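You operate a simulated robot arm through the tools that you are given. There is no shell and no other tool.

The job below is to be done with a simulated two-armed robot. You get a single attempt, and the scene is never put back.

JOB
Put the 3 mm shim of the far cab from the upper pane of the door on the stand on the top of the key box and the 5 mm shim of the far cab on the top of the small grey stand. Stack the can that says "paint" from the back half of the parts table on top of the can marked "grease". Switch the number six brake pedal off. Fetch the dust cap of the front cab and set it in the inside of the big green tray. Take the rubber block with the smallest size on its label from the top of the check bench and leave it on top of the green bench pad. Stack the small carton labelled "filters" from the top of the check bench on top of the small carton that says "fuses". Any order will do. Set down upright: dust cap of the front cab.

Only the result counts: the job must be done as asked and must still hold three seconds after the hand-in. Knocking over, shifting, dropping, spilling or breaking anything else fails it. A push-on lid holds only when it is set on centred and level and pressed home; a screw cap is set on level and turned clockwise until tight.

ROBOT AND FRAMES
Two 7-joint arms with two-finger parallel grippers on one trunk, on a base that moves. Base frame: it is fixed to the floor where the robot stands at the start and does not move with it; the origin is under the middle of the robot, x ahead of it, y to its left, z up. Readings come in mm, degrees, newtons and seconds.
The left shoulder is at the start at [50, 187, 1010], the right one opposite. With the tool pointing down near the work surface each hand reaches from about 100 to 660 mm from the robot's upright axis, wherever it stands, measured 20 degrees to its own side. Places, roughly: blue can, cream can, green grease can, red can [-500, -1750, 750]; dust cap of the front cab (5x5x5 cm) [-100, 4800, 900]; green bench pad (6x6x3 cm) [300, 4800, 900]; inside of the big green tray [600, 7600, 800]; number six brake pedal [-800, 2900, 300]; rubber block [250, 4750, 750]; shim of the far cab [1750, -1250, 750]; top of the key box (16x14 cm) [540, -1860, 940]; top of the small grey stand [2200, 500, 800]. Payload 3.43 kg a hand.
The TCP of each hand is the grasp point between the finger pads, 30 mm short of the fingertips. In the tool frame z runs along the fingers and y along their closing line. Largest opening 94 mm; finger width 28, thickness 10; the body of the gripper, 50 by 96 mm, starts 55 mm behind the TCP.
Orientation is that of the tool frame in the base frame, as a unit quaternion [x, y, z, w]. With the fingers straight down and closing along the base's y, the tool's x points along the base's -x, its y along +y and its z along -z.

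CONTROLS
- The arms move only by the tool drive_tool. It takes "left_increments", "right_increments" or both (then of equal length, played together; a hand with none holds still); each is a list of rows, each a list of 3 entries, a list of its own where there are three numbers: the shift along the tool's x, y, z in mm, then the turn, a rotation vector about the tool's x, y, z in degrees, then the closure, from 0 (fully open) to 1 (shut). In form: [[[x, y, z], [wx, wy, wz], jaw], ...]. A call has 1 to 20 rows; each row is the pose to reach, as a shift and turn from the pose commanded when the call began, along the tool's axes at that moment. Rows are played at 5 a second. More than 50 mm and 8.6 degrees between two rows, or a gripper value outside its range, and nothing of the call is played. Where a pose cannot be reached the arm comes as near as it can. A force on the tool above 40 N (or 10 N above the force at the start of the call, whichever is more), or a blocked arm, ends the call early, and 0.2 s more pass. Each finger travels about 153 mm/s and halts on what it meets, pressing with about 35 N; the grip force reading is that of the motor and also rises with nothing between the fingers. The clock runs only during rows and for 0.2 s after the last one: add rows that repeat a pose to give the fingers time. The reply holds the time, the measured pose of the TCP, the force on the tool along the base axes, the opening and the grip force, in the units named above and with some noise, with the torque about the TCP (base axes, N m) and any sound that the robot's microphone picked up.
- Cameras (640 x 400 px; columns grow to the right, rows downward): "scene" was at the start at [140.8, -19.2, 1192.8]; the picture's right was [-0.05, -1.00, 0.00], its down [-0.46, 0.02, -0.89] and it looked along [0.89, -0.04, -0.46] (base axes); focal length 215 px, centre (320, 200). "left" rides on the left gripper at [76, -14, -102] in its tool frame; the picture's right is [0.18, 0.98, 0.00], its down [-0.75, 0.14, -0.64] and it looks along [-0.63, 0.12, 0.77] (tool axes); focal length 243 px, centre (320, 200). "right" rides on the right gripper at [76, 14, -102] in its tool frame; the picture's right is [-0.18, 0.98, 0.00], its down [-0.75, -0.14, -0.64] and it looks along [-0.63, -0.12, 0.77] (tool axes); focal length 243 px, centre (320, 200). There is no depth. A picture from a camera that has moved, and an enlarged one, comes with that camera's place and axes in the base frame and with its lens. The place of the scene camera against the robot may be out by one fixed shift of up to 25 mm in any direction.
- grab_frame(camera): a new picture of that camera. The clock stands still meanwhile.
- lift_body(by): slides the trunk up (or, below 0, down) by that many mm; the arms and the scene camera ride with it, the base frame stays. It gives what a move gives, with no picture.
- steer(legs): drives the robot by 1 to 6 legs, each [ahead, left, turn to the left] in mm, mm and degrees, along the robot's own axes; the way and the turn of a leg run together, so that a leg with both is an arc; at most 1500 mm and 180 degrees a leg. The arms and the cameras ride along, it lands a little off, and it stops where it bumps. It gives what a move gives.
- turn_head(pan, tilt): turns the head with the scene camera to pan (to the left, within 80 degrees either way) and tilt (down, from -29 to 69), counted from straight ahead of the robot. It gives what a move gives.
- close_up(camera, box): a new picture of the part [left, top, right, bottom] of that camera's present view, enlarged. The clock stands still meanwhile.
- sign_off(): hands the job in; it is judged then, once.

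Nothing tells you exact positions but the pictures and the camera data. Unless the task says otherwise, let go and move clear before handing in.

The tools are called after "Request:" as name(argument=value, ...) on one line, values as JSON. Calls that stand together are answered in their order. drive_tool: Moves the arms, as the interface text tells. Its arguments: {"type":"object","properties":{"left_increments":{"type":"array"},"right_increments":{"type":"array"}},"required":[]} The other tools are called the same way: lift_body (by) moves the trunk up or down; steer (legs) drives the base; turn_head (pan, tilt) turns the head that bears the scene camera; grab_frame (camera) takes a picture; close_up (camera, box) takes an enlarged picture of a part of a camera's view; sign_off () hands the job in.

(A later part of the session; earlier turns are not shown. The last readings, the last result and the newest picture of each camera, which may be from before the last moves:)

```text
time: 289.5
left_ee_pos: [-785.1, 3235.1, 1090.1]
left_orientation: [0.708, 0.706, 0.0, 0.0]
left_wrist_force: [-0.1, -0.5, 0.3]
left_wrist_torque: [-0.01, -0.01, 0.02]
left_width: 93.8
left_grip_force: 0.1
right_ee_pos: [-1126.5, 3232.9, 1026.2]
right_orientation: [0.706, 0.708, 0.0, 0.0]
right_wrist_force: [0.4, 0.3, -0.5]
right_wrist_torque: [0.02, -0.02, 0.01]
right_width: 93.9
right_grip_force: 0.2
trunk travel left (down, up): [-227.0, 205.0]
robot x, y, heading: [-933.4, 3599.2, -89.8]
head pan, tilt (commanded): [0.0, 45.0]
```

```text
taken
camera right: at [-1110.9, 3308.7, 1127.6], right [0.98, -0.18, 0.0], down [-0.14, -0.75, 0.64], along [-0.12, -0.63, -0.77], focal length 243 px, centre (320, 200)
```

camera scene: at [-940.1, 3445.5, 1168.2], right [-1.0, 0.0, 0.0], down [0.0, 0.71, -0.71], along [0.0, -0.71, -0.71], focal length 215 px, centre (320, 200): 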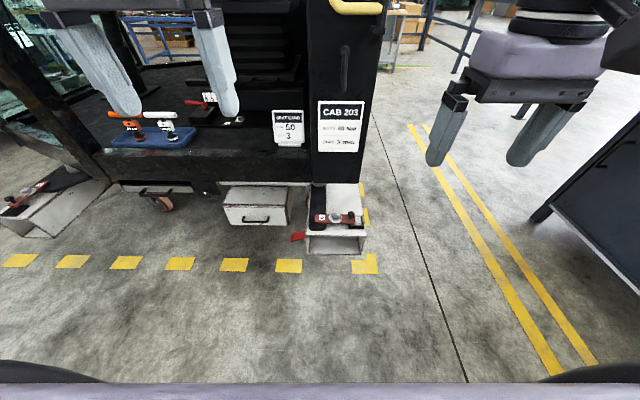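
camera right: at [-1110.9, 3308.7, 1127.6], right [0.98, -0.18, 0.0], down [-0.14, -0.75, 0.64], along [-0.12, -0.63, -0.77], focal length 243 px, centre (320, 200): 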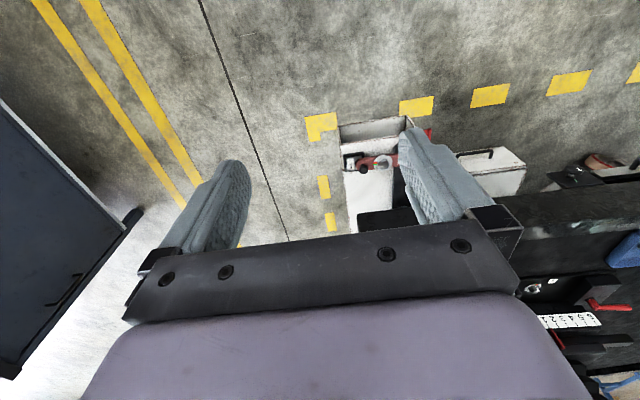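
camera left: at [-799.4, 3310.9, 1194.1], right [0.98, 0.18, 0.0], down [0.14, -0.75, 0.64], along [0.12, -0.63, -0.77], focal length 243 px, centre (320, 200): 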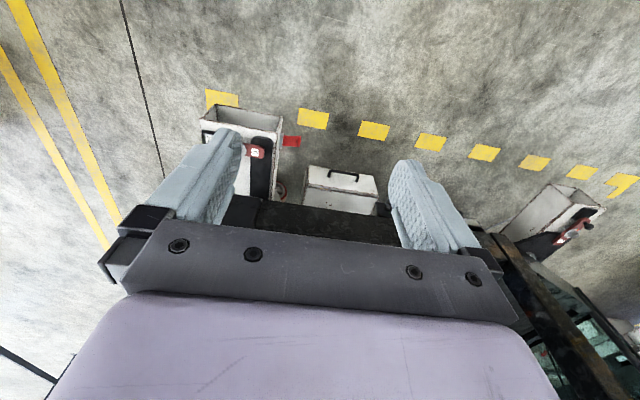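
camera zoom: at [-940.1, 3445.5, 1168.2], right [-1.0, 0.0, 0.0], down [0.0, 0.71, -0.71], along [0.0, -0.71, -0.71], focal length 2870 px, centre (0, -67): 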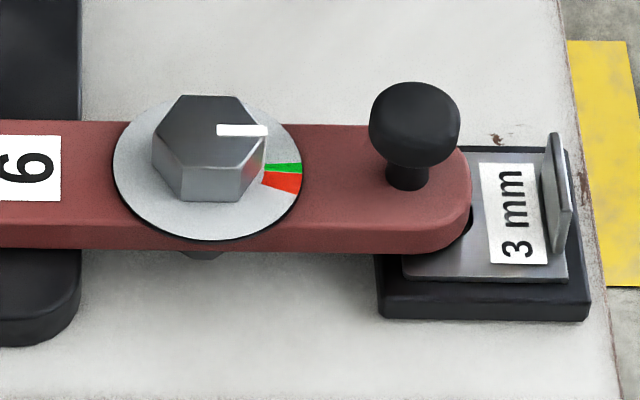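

The triangulation puts the red pedal around (-835, 2870, 300–370), on the side of beam 6 – matching the hint. I move closer and lower the trunk for a better look.

Request:
steer(legs=[[150, 0, 0]])

Request:
lift_body(by=-220)

Request:
turn_head(pan=0, tilt=45)

Request:
grab_frame(camera="scene")

Request:
grab_frame(camera="left")

```text
time: 290.9
left_ee_pos: [-786.7, 3082.4, 1090.8]
left_orientation: [0.709, 0.706, 0.0, -0.001]
left_wrist_force: [-0.4, -1.3, 0.1]
left_wrist_torque: [0.01, 0.0, 0.01]
left_width: 93.9
left_grip_force: 0.2
right_ee_pos: [-1126.1, 3081.4, 1026.3]
right_orientation: [0.707, 0.708, 0.001, 0.0]
right_wrist_force: [-0.7, -0.9, 0.7]
right_wrist_torque: [0.03, 0.01, 0.02]
right_width: 93.9
right_grip_force: 0.0
trunk travel left (down, up): [-227.0, 205.0]
robot x, y, heading: [-928.4, 3452.8, -90.0]
head pan, tilt (commanded): [0.0, 45.0]
```

```text
time: 293.2
left_ee_pos: [-786.6, 3083.7, 870.7]
left_orientation: [0.709, 0.705, -0.001, 0.001]
left_wrist_force: [0.8, -0.4, 0.1]
left_wrist_torque: [-0.02, -0.01, -0.02]
left_width: 94.1
left_grip_force: 0.0
right_ee_pos: [-1126.6, 3082.2, 804.2]
right_orientation: [0.707, 0.707, 0.0, -0.001]
right_wrist_force: [0.5, 0.2, 1.0]
right_wrist_torque: [0.0, 0.01, -0.03]
right_width: 94.0
right_grip_force: 0.0
trunk travel left (down, up): [-7.0, 425.0]
robot x, y, heading: [-929.2, 3449.5, -89.9]
head pan, tilt (commanded): [0.0, 45.0]
```

```text
time: 293.9
left_ee_pos: [-786.5, 3083.3, 870.6]
left_orientation: [0.709, 0.706, -0.001, 0.001]
left_wrist_force: [-0.5, 0.1, 0.0]
left_wrist_torque: [0.0, -0.01, 0.0]
left_width: 94.0
left_grip_force: 0.0
right_ee_pos: [-1125.8, 3081.5, 805.6]
right_orientation: [0.707, 0.707, 0.0, 0.0]
right_wrist_force: [-0.6, -0.1, 0.6]
right_wrist_torque: [0.02, -0.01, 0.01]
right_width: 94.0
right_grip_force: 0.1
trunk travel left (down, up): [-7.0, 425.0]
robot x, y, heading: [-926.9, 3450.2, -89.8]
head pan, tilt (commanded): [0.0, 45.0]
```

```text
taken
camera scene: at [-940.4, 3294.9, 948.1], right [-1.0, 0.0, 0.0], down [0.0, 0.71, -0.71], along [0.0, -0.71, -0.71], focal length 215 px, centre (320, 200)
```

scene: 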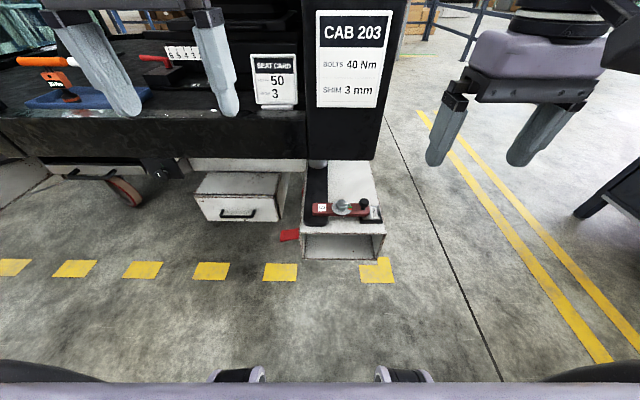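

```text
taken
camera left: at [-800.1, 3160.0, 974.1], right [0.98, 0.18, 0.0], down [0.14, -0.75, 0.64], along [0.11, -0.63, -0.77], focal length 243 px, centre (320, 200)
```

left: 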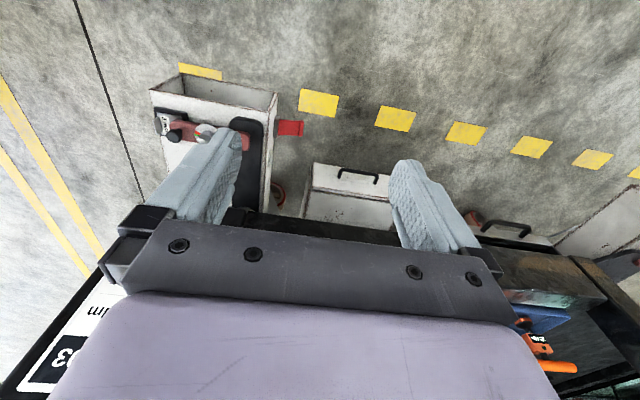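

I lower the left hand by 220 mm (free space in front of the beam) for a closer wrist view.

Request:
drive_tool(left_increments=[[[0, 0, 45], [0, 0, 0], 0], [[0, 0, 90], [0, 0, 0], 0], [[0, 0, 135], [0, 0, 0], 0], [[0, 0, 180], [0, 0, 0], 0], [[0, 0, 220], [0, 0, 0], 0], [[0, 0, 220], [0, 0, 0], 0]])

Request:
grab_frame(camera="left")

Request:
close_up(camera="left", box=[240, 40, 360, 140])

```text
time: 295.2
left_ee_pos: [-787.1, 3083.8, 651.1]
left_orientation: [0.708, 0.706, -0.001, 0.0]
left_wrist_force: [-0.3, -0.2, -0.4]
left_wrist_torque: [0.0, 0.03, -0.01]
left_width: 93.9
left_grip_force: 0.0
right_ee_pos: [-1126.6, 3081.7, 805.6]
right_orientation: [0.708, 0.707, 0.001, 0.0]
right_wrist_force: [-0.1, -0.1, 0.0]
right_wrist_torque: [0.02, 0.06, 0.03]
right_width: 94.1
right_grip_force: 0.0
trunk travel left (down, up): [-7.0, 425.0]
robot x, y, heading: [-932.4, 3452.5, -90.2]
head pan, tilt (commanded): [0.0, 45.0]
```

```text
taken
camera left: at [-800.7, 3159.9, 754.1], right [0.98, 0.18, 0.0], down [0.14, -0.75, 0.64], along [0.11, -0.63, -0.77], focal length 243 px, centre (320, 200)
```

left: 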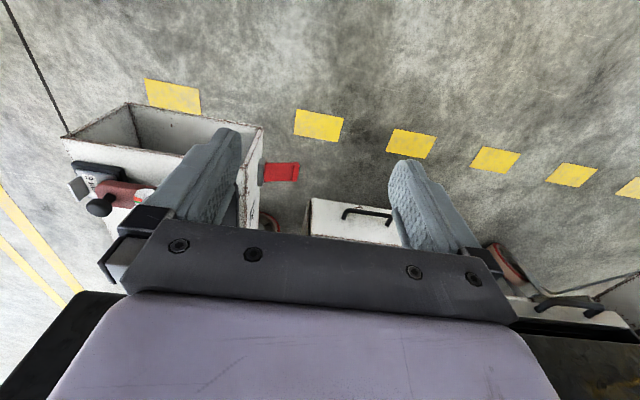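

```text
4.00 times, centred on (300, 90) of left
camera zoom: at [-800.7, 3159.9, 754.1], right [0.98, 0.18, 0.0], down [0.14, -0.75, 0.64], along [0.11, -0.63, -0.77], focal length 970 px, centre (400, 640)
```

zoom: 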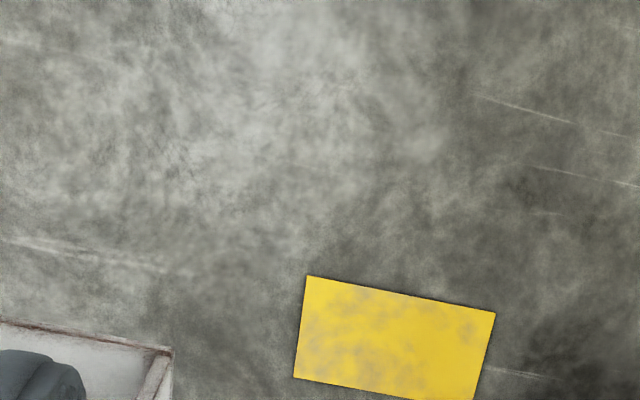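

The pedal is at about (-832, 2871, 332). I zoom in on it.

Request:
close_up(camera="left", box=[240, 145, 320, 195])

Request:
close_up(camera="scene", box=[270, 215, 318, 245])

```text
8.00 times, centred on (280, 170) of left
camera zoom: at [-800.7, 3159.9, 754.1], right [0.98, 0.18, 0.0], down [0.14, -0.75, 0.64], along [0.11, -0.63, -0.77], focal length 1941 px, centre (640, 440)
```

zoom: 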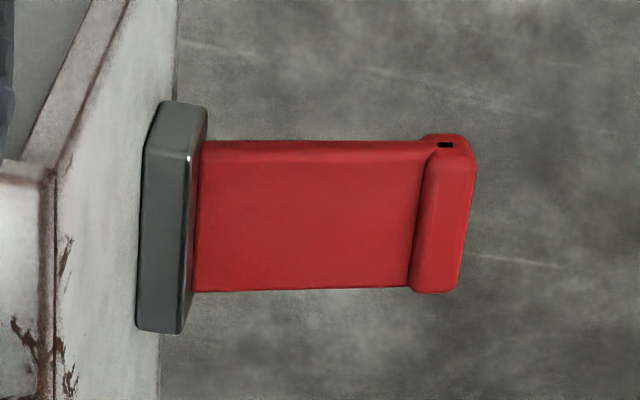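

```text
13.33 times, centred on (294, 230) of scene
camera zoom: at [-940.4, 3294.9, 948.1], right [-1.0, 0.0, 0.0], down [0.0, 0.71, -0.71], along [0.0, -0.71, -0.71], focal length 2870 px, centre (667, -200)
```

zoom: 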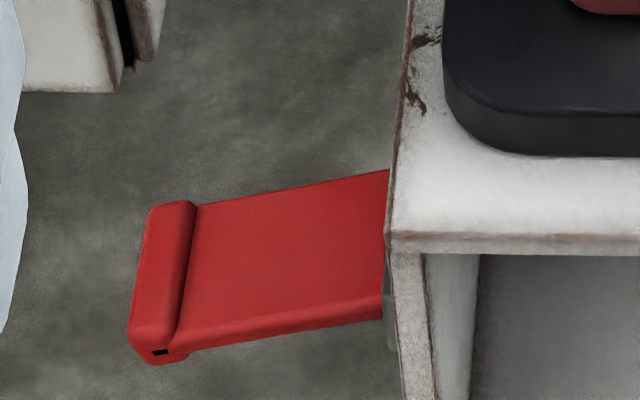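

The pedal (≈44 mm wide in y, x -863…-794) slopes down about 13° from its hinge: it's pressed (on). I plan to grip its side edges and lift it to the other position. I drive 80 mm closer and bring the left hand above it, turned 90°.

Request:
steer(legs=[[80, 0, 0]])

Request:
drive_tool(left_increments=[[[-11, -2, 5], [0, 0, -7.5], 0], [[-22, -4, 11], [0, 0, -15], 0], [[-33, -5, 17], [0, 0, -22.5], 0], [[-44, -7, 23], [0, 0, -30], 0], [[-55, -9, 30], [0, 0, -37.5], 0], [[-66, -11, 40], [0, 0, -45], 0], [[-77, -13, 50], [0, 0, -52.5], 0], [[-88, -15, 62], [0, 0, -60], 0], [[-99, -17, 75], [0, 0, -67.5], 0], [[-110, -18, 90], [0, 0, -75], 0], [[-121, -19, 105], [0, 0, -82.5], 0], [[-132, -20, 120], [0, 0, -90], 0], [[-132, -20, 120], [0, 0, -90], 0]])

Request:
grab_frame(camera="left")

Request:
grab_frame(camera="scene")

```text
time: 296.3
left_ee_pos: [-785.6, 3004.0, 650.7]
left_orientation: [0.709, 0.705, 0.0, 0.001]
left_wrist_force: [0.1, 0.5, 0.0]
left_wrist_torque: [0.01, 0.02, -0.01]
left_width: 94.1
left_grip_force: 0.1
right_ee_pos: [-1127.3, 3000.2, 806.8]
right_orientation: [0.707, 0.707, 0.0, 0.0]
right_wrist_force: [0.3, -0.2, 0.3]
right_wrist_torque: [0.02, -0.01, -0.01]
right_width: 93.8
right_grip_force: 0.0
trunk travel left (down, up): [-7.0, 425.0]
robot x, y, heading: [-928.8, 3367.9, -90.0]
head pan, tilt (commanded): [0.0, 45.0]
```

```text
time: 299.1
left_ee_pos: [-808.9, 2869.1, 531.4]
left_orientation: [0.002, 1.0, -0.001, 0.0]
left_wrist_force: [-0.1, 0.3, -0.2]
left_wrist_torque: [0.02, -0.01, 0.0]
left_width: 94.1
left_grip_force: 0.1
right_ee_pos: [-1128.4, 2999.2, 805.5]
right_orientation: [0.708, 0.707, 0.0, 0.0]
right_wrist_force: [0.1, -0.3, 0.0]
right_wrist_torque: [-0.01, -0.02, 0.01]
right_width: 94.2
right_grip_force: 0.0
trunk travel left (down, up): [-7.0, 425.0]
robot x, y, heading: [-929.2, 3365.4, -90.2]
head pan, tilt (commanded): [0.0, 45.0]
```

```text
taken
camera left: at [-884.2, 2855.6, 634.5], right [-0.18, 0.98, 0.0], down [0.75, 0.14, 0.64], along [0.63, 0.11, -0.77], focal length 243 px, centre (320, 200)
```

left: 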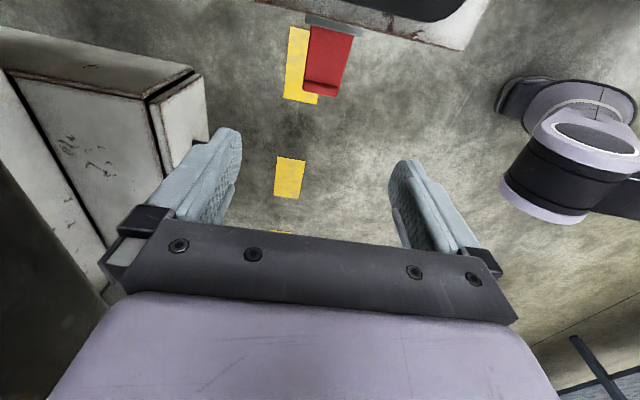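

```text
taken
camera scene: at [-940.8, 3213.3, 948.1], right [-1.0, 0.0, 0.0], down [0.0, 0.71, -0.71], along [0.0, -0.71, -0.71], focal length 215 px, centre (320, 200)
```

scene: 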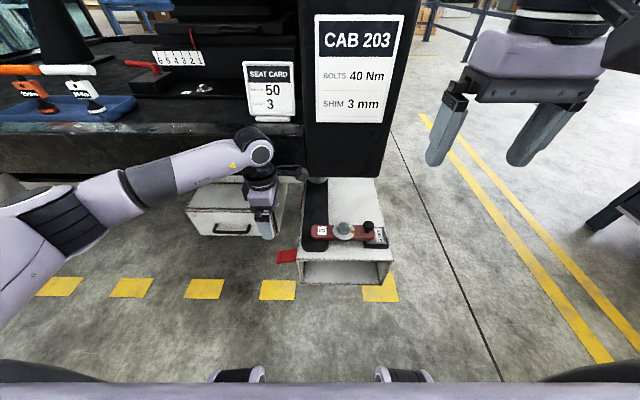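

Request:
close_up(camera="left", box=[270, 0, 398, 110])

```text
3.64 times, centred on (334, 55) of left
camera zoom: at [-884.2, 2855.6, 634.5], right [-0.18, 0.98, 0.0], down [0.75, 0.14, 0.64], along [0.63, 0.11, -0.77], focal length 882 px, centre (269, 727)
```

zoom: 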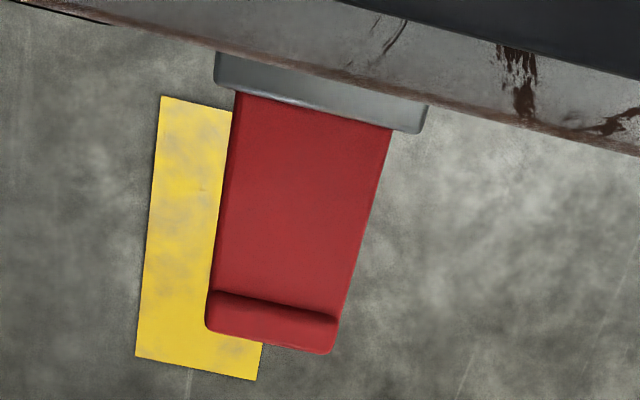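

The pedal's top is about z 346 at the hinge and 325 at the tip, centred at y 2872. I descend so the fingertips straddle its side edges near the tip, then grip.

Request:
drive_tool(left_increments=[[[-1, 1, 40], [0, 0, 0], 0], [[-2, 2.5, 80], [0, 0, 0], 0], [[-2, 2.5, 120], [0, 0, 0], 0], [[-2, 2.5, 155], [0, 0, 0], 0], [[-2, 2.5, 155], [0, 0, 0], 0]])

Request:
grab_frame(camera="left")

```text
time: 300.3
left_ee_pos: [-806.8, 2870.9, 375.5]
left_orientation: [0.004, 1.0, -0.001, 0.0]
left_wrist_force: [0.8, -0.1, -1.5]
left_wrist_torque: [0.0, -0.01, -0.04]
left_width: 94.1
left_grip_force: 0.1
right_ee_pos: [-1127.0, 3001.1, 805.6]
right_orientation: [0.708, 0.706, 0.0, 0.0]
right_wrist_force: [0.2, 1.1, -0.2]
right_wrist_torque: [0.03, -0.01, -0.01]
right_width: 94.2
right_grip_force: 0.1
trunk travel left (down, up): [-7.0, 425.0]
robot x, y, heading: [-929.8, 3366.6, -90.0]
head pan, tilt (commanded): [0.0, 45.0]
```

```text
taken
camera left: at [-883.6, 2857.6, 479.3], right [-0.18, 0.98, 0.0], down [0.75, 0.14, 0.64], along [0.63, 0.11, -0.77], focal length 243 px, centre (320, 200)
```

left: 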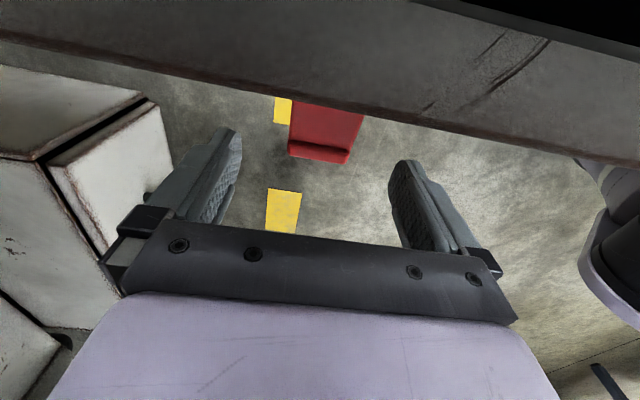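

The camera body on that side would come down onto the beam edge. I rise again and turn the left hand 180° (via the free side) so the camera points away from the beam.

Request:
drive_tool(left_increments=[[[0, 0, -45], [0, 0, 0], 0], [[0, 0, -90], [0, 0, 0], 0], [[0, 0, -130], [0, 0, 0], 0], [[0, 15, -150], [0, 0, 8], 0], [[0, 30, -150], [0, 0, 16], 0], [[0, 40, -150], [0, 0, 24], 0], [[0, 40, -150], [0, 0, 32], 0], [[0, 40, -150], [0, 0, 40], 0], [[0, 40, -150], [0, 0, 48], 0], [[0, 40, -150], [0, 0, 56], 0], [[0, 40, -150], [0, 0, 64], 0], [[0, 40, -150], [0, 0, 72], 0], [[0, 40, -150], [0, 0, 80], 0], [[0, 40, -150], [0, 0, 88], 0]])

Request:
drive_tool(left_increments=[[[0, 0, 0], [0, 0, 8.4], 0], [[0, 0, 0], [0, 0, 16.8], 0], [[0, 0, 0], [0, 0, 25.2], 0], [[0, 0, 0], [0, 0, 33.6], 0], [[0, 0, 0], [0, 0, 42], 0], [[0, 0, 0], [0, 0, 50.4], 0], [[0, 0, 0], [0, 0, 58.8], 0], [[0, 0, 0], [0, 0, 67.2], 0], [[0, 0, 0], [0, 0, 75.6], 0], [[0, 0, 0], [0, 0, 84], 0], [[0, 0, 0], [0, 0, 92], 0], [[0, 0, 0], [0, 0, 92], 0]])

Request:
grab_frame(camera="left")

```text
time: 303.3
left_ee_pos: [-805.3, 2911.0, 526.4]
left_orientation: [0.698, 0.716, -0.001, 0.001]
left_wrist_force: [-0.5, -0.1, 0.0]
left_wrist_torque: [0.01, 0.01, -0.01]
left_width: 94.1
left_grip_force: 0.0
right_ee_pos: [-1127.5, 3000.3, 805.0]
right_orientation: [0.708, 0.706, 0.0, -0.001]
right_wrist_force: [1.1, 0.3, 0.0]
right_wrist_torque: [-0.02, 0.01, -0.03]
right_width: 93.9
right_grip_force: 0.0
trunk travel left (down, up): [-7.0, 425.0]
robot x, y, heading: [-933.0, 3367.8, -90.0]
head pan, tilt (commanded): [0.0, 45.0]
```

```text
time: 305.9
left_ee_pos: [-780.4, 2954.1, 513.3]
left_orientation: [0.988, 0.134, 0.01, 0.081]
left_wrist_force: [-0.5, 0.0, -0.5]
left_wrist_torque: [0.02, 0.03, 0.02]
left_width: 94.4
left_grip_force: 0.2
left hand out of reach, approached as far as the arm can: row 8, 9, 10, 11, 12
right_ee_pos: [-1127.4, 3000.0, 805.9]
right_orientation: [0.708, 0.706, 0.0, 0.0]
right_wrist_force: [-0.5, -0.1, 0.8]
right_wrist_torque: [0.0, 0.05, 0.0]
right_width: 93.7
right_grip_force: 0.1
trunk travel left (down, up): [-7.0, 425.0]
robot x, y, heading: [-929.3, 3369.1, -90.1]
head pan, tilt (commanded): [0.0, 45.0]
```

```text
taken
camera left: at [-713.6, 3004.4, 612.2], right [0.44, -0.89, 0.16], down [-0.72, -0.23, 0.66], along [-0.55, -0.4, -0.73], focal length 243 px, centre (320, 200)
```

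left: 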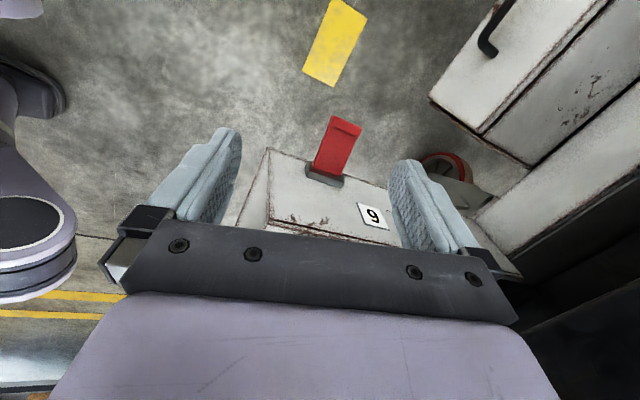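

The beam's side carries a plate "6" beside the red pedal, confirming it. The left wrist can't turn that far, so I'll use the right hand instead. First I restore the left hand to neutral.

Request:
drive_tool(left_increments=[[[0, 0, -20], [0, 0, -8.3], 0], [[0, 0, -40], [0, 0, -16.6], 0], [[0, 0, -60], [0, 0, -24.9], 0], [[0, 0, -80], [0, 0, -33.2], 0], [[0, 0, -100], [0, 0, -41.5], 0], [[0, 0, -120], [0, 0, -49.8], 0], [[0, 0, -140], [0, 0, -58.1], 0], [[0, 0, -160], [0, 0, -66.4], 0], [[0, 0, -180], [0, 0, -74.5], 0]])

Request:
drive_tool(left_increments=[[[15, 0, -10], [0, 4.5, 0], 0], [[30, 0, -30], [0, 9.1, 0], 0], [[60, 0, -70], [0, 9.1, 0], 0], [[90, 0, -100], [0, 9.1, 0], 0], [[90, 0, -100], [0, 9.1, 0], 0]])

```text
time: 307.9
left_ee_pos: [-784.7, 2983.7, 689.1]
left_orientation: [0.704, 0.706, -0.041, 0.07]
left_wrist_force: [0.5, 0.3, 0.6]
left_wrist_torque: [0.0, 0.0, -0.01]
left_width: 94.0
left_grip_force: 0.1
right_ee_pos: [-1127.5, 2999.3, 804.2]
right_orientation: [0.708, 0.706, -0.001, 0.001]
right_wrist_force: [0.2, 0.4, 0.4]
right_wrist_torque: [-0.06, 0.05, -0.02]
right_width: 94.0
right_grip_force: 0.2
trunk travel left (down, up): [-7.0, 425.0]
robot x, y, heading: [-928.2, 3367.0, -90.0]
head pan, tilt (commanded): [0.0, 45.0]
```

```text
time: 309.1
left_ee_pos: [-786.4, 3088.9, 774.3]
left_orientation: [0.705, 0.709, 0.015, 0.014]
left_wrist_force: [-0.4, -0.5, 0.3]
left_wrist_torque: [0.0, -0.01, 0.01]
left_width: 94.0
left_grip_force: 0.1
right_ee_pos: [-1126.0, 2998.9, 806.1]
right_orientation: [0.708, 0.707, 0.0, 0.0]
right_wrist_force: [0.4, 0.5, 0.4]
right_wrist_torque: [-0.02, 0.0, 0.01]
right_width: 93.9
right_grip_force: 0.1
trunk travel left (down, up): [-7.0, 425.0]
robot x, y, heading: [-932.3, 3366.6, -90.4]
head pan, tilt (commanded): [0.0, 45.0]
```

Now I slide the robot 240 mm to the left so that the pedal comes in front of the right hand.

Request:
steer(legs=[[0, 240, 0.3]])

Request:
grab_frame(camera="right")

Request:
grab_frame(camera="scene")

```text
time: 311.8
left_ee_pos: [-545.3, 3090.9, 774.6]
left_orientation: [0.701, 0.713, 0.014, 0.014]
left_wrist_force: [0.5, -0.3, -0.2]
left_wrist_torque: [-0.03, 0.0, 0.02]
left_width: 94.1
left_grip_force: 0.0
right_ee_pos: [-885.8, 2998.1, 805.5]
right_orientation: [0.705, 0.71, 0.0, 0.0]
right_wrist_force: [0.5, 0.3, -0.1]
right_wrist_torque: [-0.01, 0.01, 0.01]
right_width: 94.0
right_grip_force: 0.1
trunk travel left (down, up): [-7.0, 425.0]
robot x, y, heading: [-692.6, 3368.4, -89.3]
head pan, tilt (commanded): [0.0, 45.0]
```

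```text
taken
camera right: at [-871.1, 3075.9, 907.6], right [0.98, -0.18, 0.0], down [-0.14, -0.75, 0.64], along [-0.11, -0.63, -0.77], focal length 243 px, centre (320, 200)
```

right: 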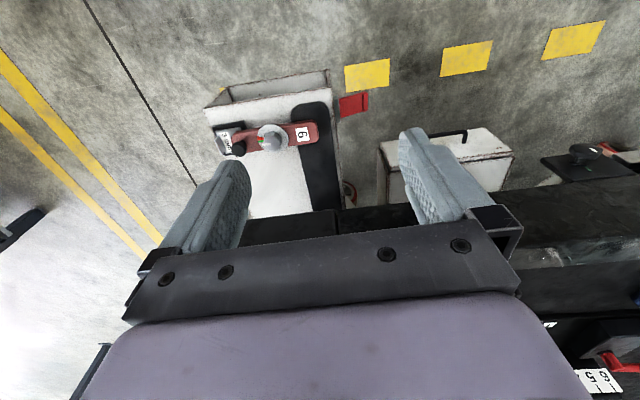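

```text
taken
camera scene: at [-701.4, 3213.9, 948.1], right [-1.0, -0.01, 0.0], down [-0.01, 0.71, -0.71], along [0.01, -0.71, -0.71], focal length 215 px, centre (320, 200)
```

scene: 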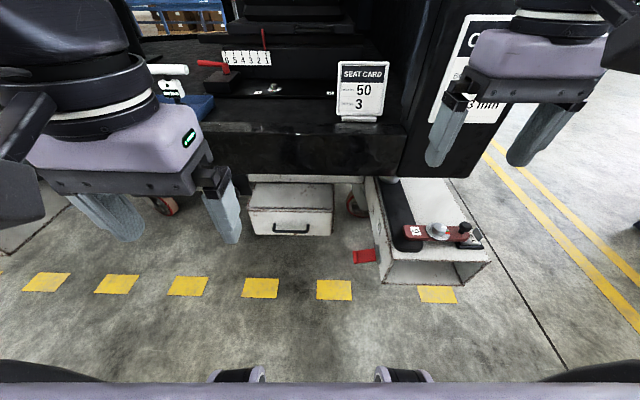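

I bring the right hand over the pedal with its camera turned away from the beam.

Request:
drive_tool(right_increments=[[[-8, 8, 15], [0, 0, 6.9], 0], [[-17, 16, 32], [0, 0, 13.8], 0], [[-26, 24, 50], [0, 0, 20.7], 0], [[-35, 32, 70], [0, 0, 27.6], 0], [[-45, 40, 90], [0, 0, 34.5], 0], [[-55, 48, 110], [0, 0, 41.4], 0], [[-65, 55, 130], [0, 0, 48.3], 0], [[-75, 61, 150], [0, 0, 55.2], 0], [[-85, 67, 170], [0, 0, 62.1], 0], [[-95, 72, 190], [0, 0, 69], 0], [[-105, 76, 210], [0, 0, 75.9], 0], [[-115, 79, 230], [0, 0, 82.8], 0], [[-126, 80, 255], [0, 0, 89.5], 0], [[-126, 80, 275], [0, 0, 89.5], 0], [[-126, 80, 275], [0, 0, 89.5], 0]])

Request:
grab_frame(camera="right")

```text
time: 315.0
left_ee_pos: [-546.2, 3092.6, 774.2]
left_orientation: [0.702, 0.712, 0.015, 0.014]
left_wrist_force: [-0.1, 0.8, 0.1]
left_wrist_torque: [0.01, 0.0, 0.01]
left_width: 94.2
left_grip_force: 0.1
right_ee_pos: [-805.4, 2872.2, 531.6]
right_orientation: [1.0, 0.007, 0.0, 0.0]
right_wrist_force: [0.7, -0.2, -0.4]
right_wrist_torque: [0.0, -0.01, -0.03]
right_width: 93.7
right_grip_force: 0.0
trunk travel left (down, up): [-7.0, 425.0]
robot x, y, heading: [-694.1, 3367.1, -89.4]
head pan, tilt (commanded): [0.0, 45.0]
```

```text
taken
camera right: at [-728.4, 2860.5, 633.8], right [-0.17, -0.99, 0.0], down [-0.76, 0.13, 0.64], along [-0.63, 0.11, -0.77], focal length 243 px, centre (320, 200)
```

right: 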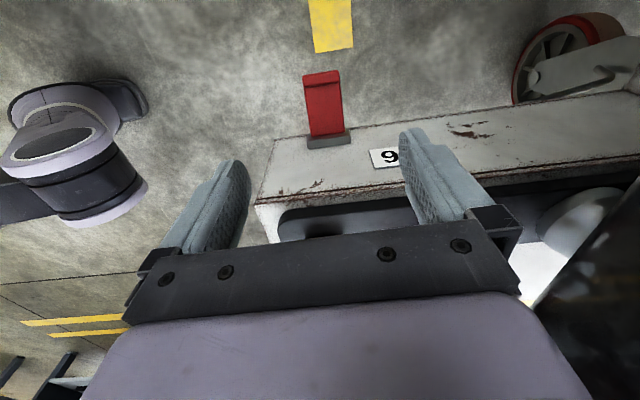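

Alignment is good. I descend with the right hand so the fingertips straddle the pedal's sides.

Request:
drive_tool(right_increments=[[[0, 1, 40], [0, 0, 0], 0], [[0, 1.5, 80], [0, 0, 0], 0], [[0, 1.5, 120], [0, 0, 0], 0], [[0, 1.5, 150], [0, 0, 0], 0], [[0, 1.5, 175], [0, 0, 0], 0], [[0, 1.5, 194], [0, 0, 0], 0], [[0, 1.5, 194], [0, 0, 0], 0]])

Request:
grab_frame(camera="right")

```text
time: 316.6
left_ee_pos: [-545.9, 3092.5, 774.3]
left_orientation: [0.702, 0.712, 0.015, 0.015]
left_wrist_force: [0.1, -0.3, -0.1]
left_wrist_torque: [0.02, 0.0, -0.04]
left_width: 93.7
left_grip_force: 0.1
right_ee_pos: [-806.4, 2873.3, 335.6]
right_orientation: [1.0, 0.008, 0.0, 0.0]
right_wrist_force: [-0.7, -0.2, 0.6]
right_wrist_torque: [-0.03, -0.01, -0.01]
right_width: 94.2
right_grip_force: 0.1
trunk travel left (down, up): [-7.0, 425.0]
robot x, y, heading: [-691.0, 3368.6, -89.4]
head pan, tilt (commanded): [0.0, 45.0]
```

```text
taken
camera right: at [-729.1, 2859.8, 438.7], right [-0.17, -0.99, 0.0], down [-0.76, 0.13, 0.64], along [-0.63, 0.11, -0.77], focal length 243 px, centre (320, 200)
```

right: 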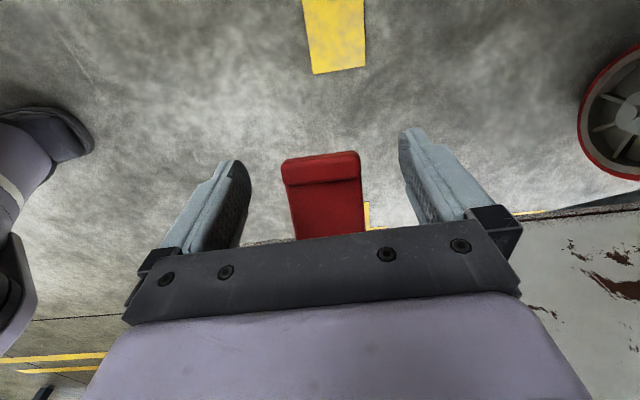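

The pedal lies between the fingers. I grip it and start raising gently.

Request:
drive_tool(right_increments=[[[0, 0, 0], [0, 0, 0], 0.4], [[0, 0, 0], [0, 0, 0], 0.8], [[0, 0, 0], [0, 0, 0], 0.8], [[0, 0, 0], [0, 0, 0], 0.8]])

Request:
drive_tool(right_increments=[[[0, 0, -3], [0, 0, 0], 0.8], [[0, 0, -6], [0, 0, 0], 0.8], [[0, 0, -9], [0, 0, 0], 0.8]])

```text
time: 317.6
left_ee_pos: [-546.4, 3091.7, 774.7]
left_orientation: [0.702, 0.712, 0.015, 0.015]
left_wrist_force: [-0.4, -0.8, -0.5]
left_wrist_torque: [0.0, -0.01, -0.01]
left_width: 94.0
left_grip_force: 0.0
right_ee_pos: [-806.2, 2870.9, 337.3]
right_orientation: [1.0, 0.007, 0.001, 0.001]
right_wrist_force: [3.5, -6.8, -0.9]
right_wrist_torque: [-0.45, -0.02, -1.2]
right_width: 44.6
right_grip_force: 45.5
trunk travel left (down, up): [-7.0, 425.0]
robot x, y, heading: [-693.2, 3369.4, -89.3]
head pan, tilt (commanded): [0.0, 45.0]
```

```text
time: 318.4
left_ee_pos: [-547.8, 3091.0, 774.4]
left_orientation: [0.701, 0.713, 0.015, 0.015]
left_wrist_force: [0.0, -0.6, -0.8]
left_wrist_torque: [-0.02, 0.0, -0.01]
left_width: 94.0
left_grip_force: 0.0
right_ee_pos: [-804.7, 2871.6, 345.3]
right_orientation: [1.0, 0.008, 0.003, 0.001]
right_wrist_force: [4.6, -23.4, -21.6]
right_wrist_torque: [-0.32, -1.23, -1.03]
right_width: 44.1
right_grip_force: 45.3
trunk travel left (down, up): [-7.0, 425.0]
robot x, y, heading: [-695.9, 3369.1, -89.5]
head pan, tilt (commanded): [0.0, 45.0]
```

Request:
grab_frame(camera="right")

Request:
drive_tool(right_increments=[[[0, 0, -3], [0, 0, 0], 0.8], [[0, 0, -6], [0, 0, 0], 0.8], [[0, 0, -9], [0, 0, 0], 0.8]])

Request:
grab_frame(camera="right")

```text
taken
camera right: at [-728.2, 2859.3, 447.7], right [-0.17, -0.99, 0.0], down [-0.76, 0.13, 0.64], along [-0.63, 0.1, -0.77], focal length 243 px, centre (320, 200)
```

right: 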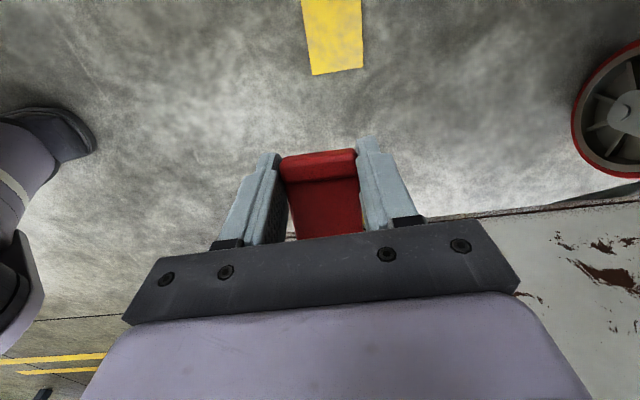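

```text
time: 319.2
left_ee_pos: [-546.3, 3091.4, 774.7]
left_orientation: [0.702, 0.712, 0.015, 0.014]
left_wrist_force: [-0.5, 0.2, 0.0]
left_wrist_torque: [-0.01, 0.0, 0.0]
left_width: 94.1
left_grip_force: 0.0
right_ee_pos: [-804.0, 2871.5, 353.4]
right_orientation: [1.0, 0.007, 0.002, 0.001]
right_wrist_force: [4.2, -22.3, -20.8]
right_wrist_torque: [-0.41, -1.31, -1.0]
right_width: 44.2
right_grip_force: 45.2
trunk travel left (down, up): [-7.0, 425.0]
robot x, y, heading: [-695.7, 3369.0, -89.4]
head pan, tilt (commanded): [0.0, 45.0]
```

```text
taken
camera right: at [-727.4, 2859.0, 456.3], right [-0.17, -0.99, 0.0], down [-0.76, 0.13, 0.64], along [-0.63, 0.11, -0.77], focal length 243 px, centre (320, 200)
```

right: 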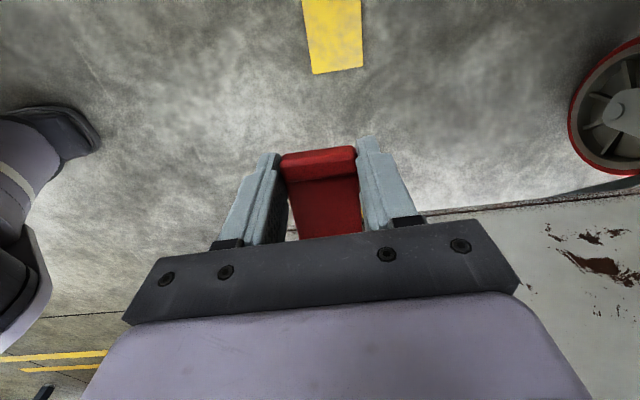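

The pedal is following the hand upward. I keep raising.

Request:
drive_tool(right_increments=[[[0, 0, -3], [0, 0, 0], 0.8], [[0, 0, -6], [0, 0, 0], 0.8], [[0, 0, -9], [0, 0, 0], 0.8], [[0, 0, -12], [0, 0, 0], 0.8]])

Request:
grab_frame(camera="right")

Request:
close_up(camera="scene", box=[310, 210, 430, 290])

```text
time: 320.2
left_ee_pos: [-546.6, 3090.2, 774.1]
left_orientation: [0.702, 0.712, 0.014, 0.014]
left_wrist_force: [0.4, -0.1, 0.8]
left_wrist_torque: [-0.04, 0.01, 0.0]
left_width: 93.9
left_grip_force: 0.1
right_ee_pos: [-804.4, 2870.5, 367.0]
right_orientation: [1.0, 0.007, 0.003, 0.002]
right_wrist_force: [3.2, -23.6, -21.3]
right_wrist_torque: [-0.34, -1.31, -1.07]
right_width: 44.5
right_grip_force: 44.8
trunk travel left (down, up): [-7.0, 425.0]
robot x, y, heading: [-694.4, 3367.6, -89.5]
head pan, tilt (commanded): [0.0, 45.0]
```

```text
taken
camera right: at [-727.2, 2859.0, 468.8], right [-0.17, -0.99, 0.0], down [-0.76, 0.13, 0.64], along [-0.63, 0.11, -0.77], focal length 243 px, centre (320, 200)
```

right: 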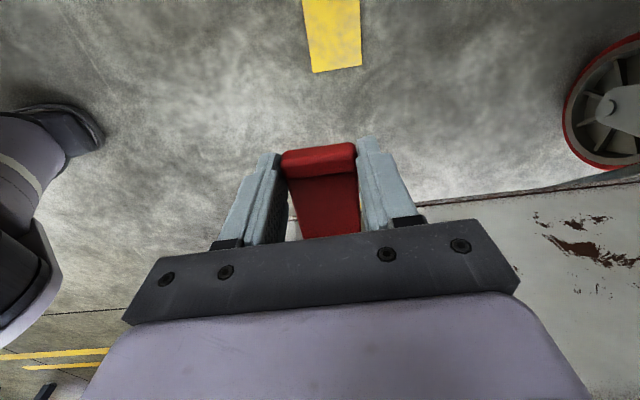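

```text
5.00 times, centred on (370, 250) of scene
camera zoom: at [-701.8, 3212.7, 947.8], right [-1.0, -0.01, 0.0], down [-0.01, 0.71, -0.71], along [0.01, -0.71, -0.71], focal length 1076 px, centre (70, -50)
```

zoom: 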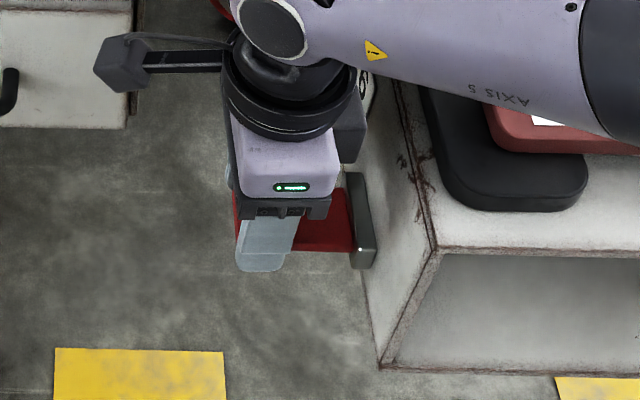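

Request:
drive_tool(right_increments=[[[1, 0, -3], [0, 0, 0], 0.8], [[1, 0, -6], [0, 0, 0], 0.8], [[2, 0, -9], [0, 0, 0], 0.8], [[2, 0, -12], [0, 0, 0], 0.8]])

Request:
grab_frame(camera="right")

```text
time: 321.2
left_ee_pos: [-547.6, 3090.3, 773.5]
left_orientation: [0.701, 0.713, 0.016, 0.014]
left_wrist_force: [0.1, -0.2, 0.2]
left_wrist_torque: [0.01, -0.01, 0.03]
left_width: 93.8
left_grip_force: 0.0
right_ee_pos: [-802.5, 2871.8, 376.1]
right_orientation: [1.0, 0.007, 0.0, 0.0]
right_wrist_force: [-5.9, -23.0, -20.4]
right_wrist_torque: [-0.48, -1.1, -1.05]
right_width: 44.5
right_grip_force: 44.4
trunk travel left (down, up): [-7.0, 425.0]
robot x, y, heading: [-697.1, 3367.4, -89.4]
head pan, tilt (commanded): [0.0, 45.0]
```

```text
taken
camera right: at [-726.6, 2858.8, 478.7], right [-0.17, -0.99, 0.0], down [-0.75, 0.13, 0.64], along [-0.63, 0.11, -0.77], focal length 243 px, centre (320, 200)
```

right: 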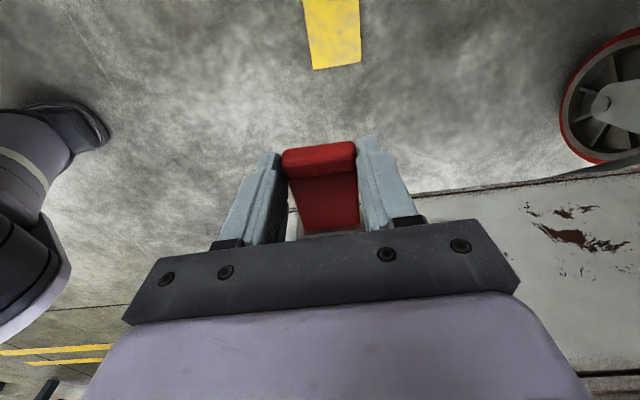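

Request:
drive_tool(right_increments=[[[-1, 0, -3], [0, 0, 0], 0.8], [[-3, 0, -6], [0, 0, 0], 0.8], [[-5, 0, -9], [0, 0, 0], 0.8], [[-6, 0, -12], [0, 0, 0], 0.8]])

Request:
grab_frame(camera="right")

Request:
grab_frame(camera="left")

```text
time: 322.2
left_ee_pos: [-547.2, 3090.1, 773.8]
left_orientation: [0.702, 0.712, 0.016, 0.014]
left_wrist_force: [-0.6, -0.4, -0.1]
left_wrist_torque: [0.01, -0.02, 0.01]
left_width: 94.1
left_grip_force: 0.0
right_ee_pos: [-806.2, 2871.8, 389.9]
right_orientation: [1.0, 0.009, 0.004, 0.002]
right_wrist_force: [4.5, -20.0, -20.0]
right_wrist_torque: [-0.49, -1.38, -0.99]
right_width: 44.6
right_grip_force: 44.6
trunk travel left (down, up): [-7.0, 425.0]
robot x, y, heading: [-692.9, 3367.6, -89.5]
head pan, tilt (commanded): [0.0, 45.0]
```

```text
taken
camera right: at [-729.0, 2859.1, 492.2], right [-0.17, -0.99, 0.0], down [-0.76, 0.13, 0.64], along [-0.63, 0.11, -0.77], focal length 243 px, centre (320, 200)
```

right: 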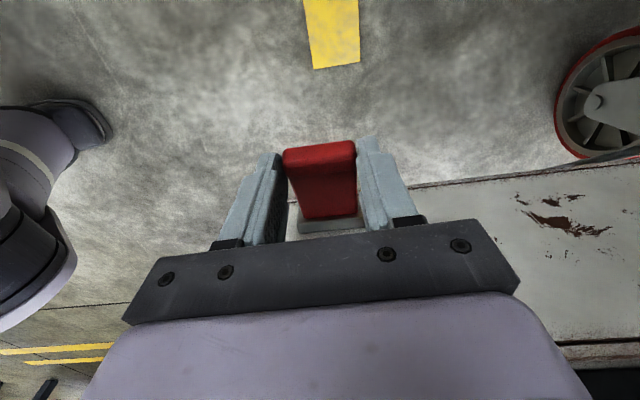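

```text
taken
camera left: at [-566.4, 3166.1, 876.6], right [0.98, 0.2, 0.04], down [0.13, -0.75, 0.65], along [0.16, -0.63, -0.76], focal length 243 px, centre (320, 200)
```

left: 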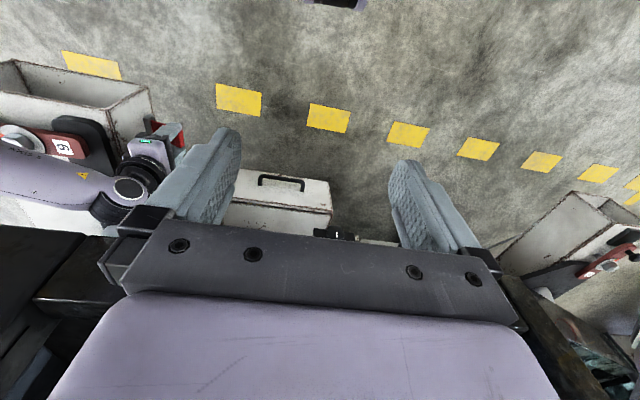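

The pedal keeps turning up without a stop yet; I continue along its arc in small steps watching for a stop or click.

Request:
drive_tool(right_increments=[[[-3, 0, -3], [0, 0, 0], 0.8], [[-6, 0, -6], [0, 0, 0], 0.8], [[-9, 0, -8], [0, 0, 0], 0.8], [[-12, 0, -10], [0, 0, 0], 0.8]])

Request:
grab_frame(camera="right")

Request:
close_up(camera="left", box=[100, 90, 220, 210])

```text
time: 322.7
left_ee_pos: [-546.4, 3091.9, 773.5]
left_orientation: [0.702, 0.712, 0.016, 0.014]
left_wrist_force: [-1.0, -0.2, -0.2]
left_wrist_torque: [-0.01, -0.02, -0.04]
left_width: 94.1
left_grip_force: 0.1
right_ee_pos: [-806.3, 2871.3, 390.6]
right_orientation: [1.0, 0.008, 0.006, 0.002]
right_wrist_force: [5.9, -7.3, -15.5]
right_wrist_torque: [-0.35, 0.25, -0.75]
right_width: 44.7
right_grip_force: 45.3
trunk travel left (down, up): [-7.0, 425.0]
robot x, y, heading: [-693.0, 3370.7, -89.8]
head pan, tilt (commanded): [0.0, 45.0]
stopped in row 2 (right hand): the force on the tool passed its limit at 44 N (the readings are from after the stop); the commanded pose is now the measured one
```

```text
taken
camera right: at [-730.5, 2859.4, 495.2], right [-0.17, -0.99, 0.0], down [-0.76, 0.13, 0.63], along [-0.62, 0.1, -0.77], focal length 243 px, centre (320, 200)
```

right: 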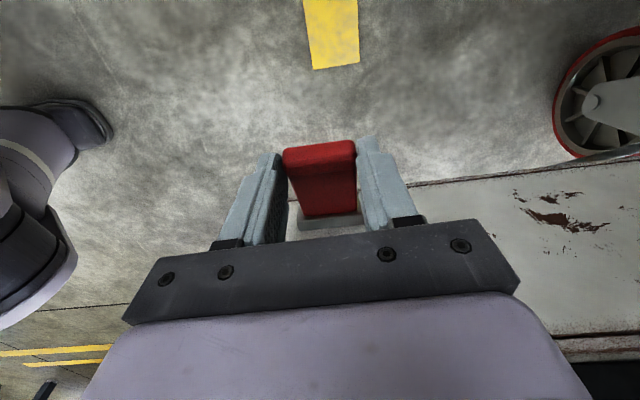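

```text
3.33 times, centred on (160, 150) of left
camera zoom: at [-565.9, 3166.4, 876.9], right [0.98, 0.2, 0.04], down [0.13, -0.75, 0.65], along [0.16, -0.63, -0.76], focal length 809 px, centre (853, 367)
```

zoom: 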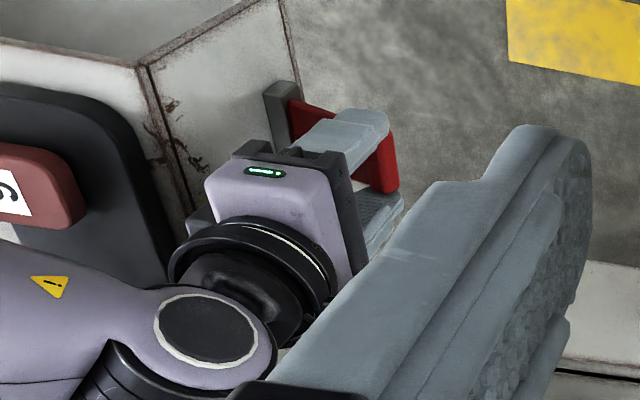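

The hand met a firm stop (44 N), so the pedal is at its upper limit. I open the fingers and see whether it stays.

Request:
drive_tool(right_increments=[[[0, 0, 0], [0, 0, 0], 0.4], [[0, 0, 0], [0, 0, 0], 0], [[0, 0, 0], [0, 0, 0], 0]])

Request:
grab_frame(camera="right")

```text
time: 323.5
left_ee_pos: [-546.1, 3091.5, 773.5]
left_orientation: [0.702, 0.712, 0.015, 0.015]
left_wrist_force: [0.5, -0.5, -0.7]
left_wrist_torque: [0.04, 0.0, 0.01]
left_width: 94.3
left_grip_force: 0.0
right_ee_pos: [-806.8, 2870.5, 393.1]
right_orientation: [1.0, 0.011, 0.006, 0.001]
right_wrist_force: [-0.3, -0.1, 0.4]
right_wrist_torque: [0.03, 0.0, 0.01]
right_width: 93.9
right_grip_force: 0.0
trunk travel left (down, up): [-7.0, 425.0]
robot x, y, heading: [-694.2, 3369.0, -89.1]
head pan, tilt (commanded): [0.0, 45.0]
```

```text
taken
camera right: at [-730.4, 2859.9, 496.9], right [-0.16, -0.99, 0.0], down [-0.76, 0.13, 0.63], along [-0.62, 0.1, -0.77], focal length 243 px, centre (320, 200)
```

right: 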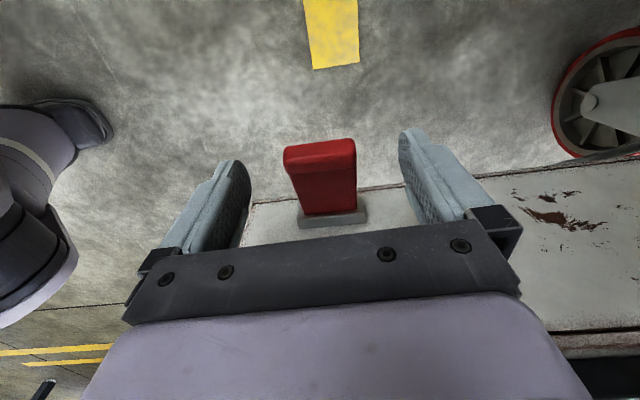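

The pedal now stays tilted up at about +16° (it was about −15°), so it's switched off. I withdraw the right hand straight up and fold it back.

Request:
drive_tool(right_increments=[[[0, 0, -40], [0, 0, 0], 0], [[0, 0, -80], [0, 0, 0], 0], [[0, 0, -120], [0, 0, 0], 0], [[0, 0, -160], [0, 0, 0], 0], [[0, -20, -200], [0, 0, 0], 0], [[0, -45, -240], [0, 0, 0], 0], [[0, -45, -240], [0, 0, 0], 0]])

Request:
grab_frame(camera="right")

Request:
close_up(camera="scene", box=[330, 220, 410, 280])

```text
time: 325.1
left_ee_pos: [-546.5, 3091.8, 774.8]
left_orientation: [0.701, 0.713, 0.015, 0.014]
left_wrist_force: [0.4, -0.3, 0.3]
left_wrist_torque: [0.0, -0.03, -0.02]
left_width: 93.9
left_grip_force: 0.1
right_ee_pos: [-812.9, 2916.8, 636.1]
right_orientation: [1.0, 0.011, 0.006, 0.002]
right_wrist_force: [1.0, 1.3, 0.3]
right_wrist_torque: [0.0, 0.02, 0.0]
right_width: 94.0
right_grip_force: 0.0
trunk travel left (down, up): [-7.0, 425.0]
robot x, y, heading: [-691.5, 3368.7, -89.8]
head pan, tilt (commanded): [0.0, 45.0]
```

```text
taken
camera right: at [-736.5, 2904.6, 738.6], right [-0.16, -0.99, 0.0], down [-0.76, 0.13, 0.63], along [-0.62, 0.1, -0.77], focal length 243 px, centre (320, 200)
```

right: 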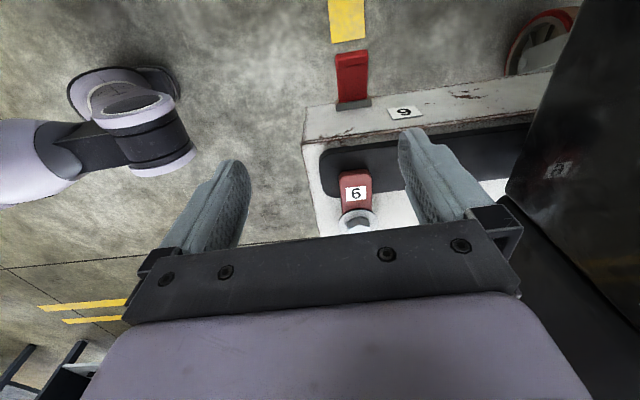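

```text
6.67 times, centred on (370, 250) of scene
camera zoom: at [-701.1, 3213.9, 948.1], right [-1.0, -0.01, 0.0], down [-0.01, 0.71, -0.71], along [0.01, -0.71, -0.71], focal length 1435 px, centre (-13, -133)
```

zoom: 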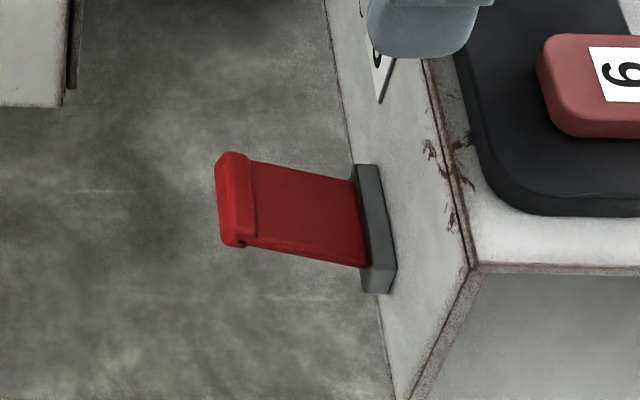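

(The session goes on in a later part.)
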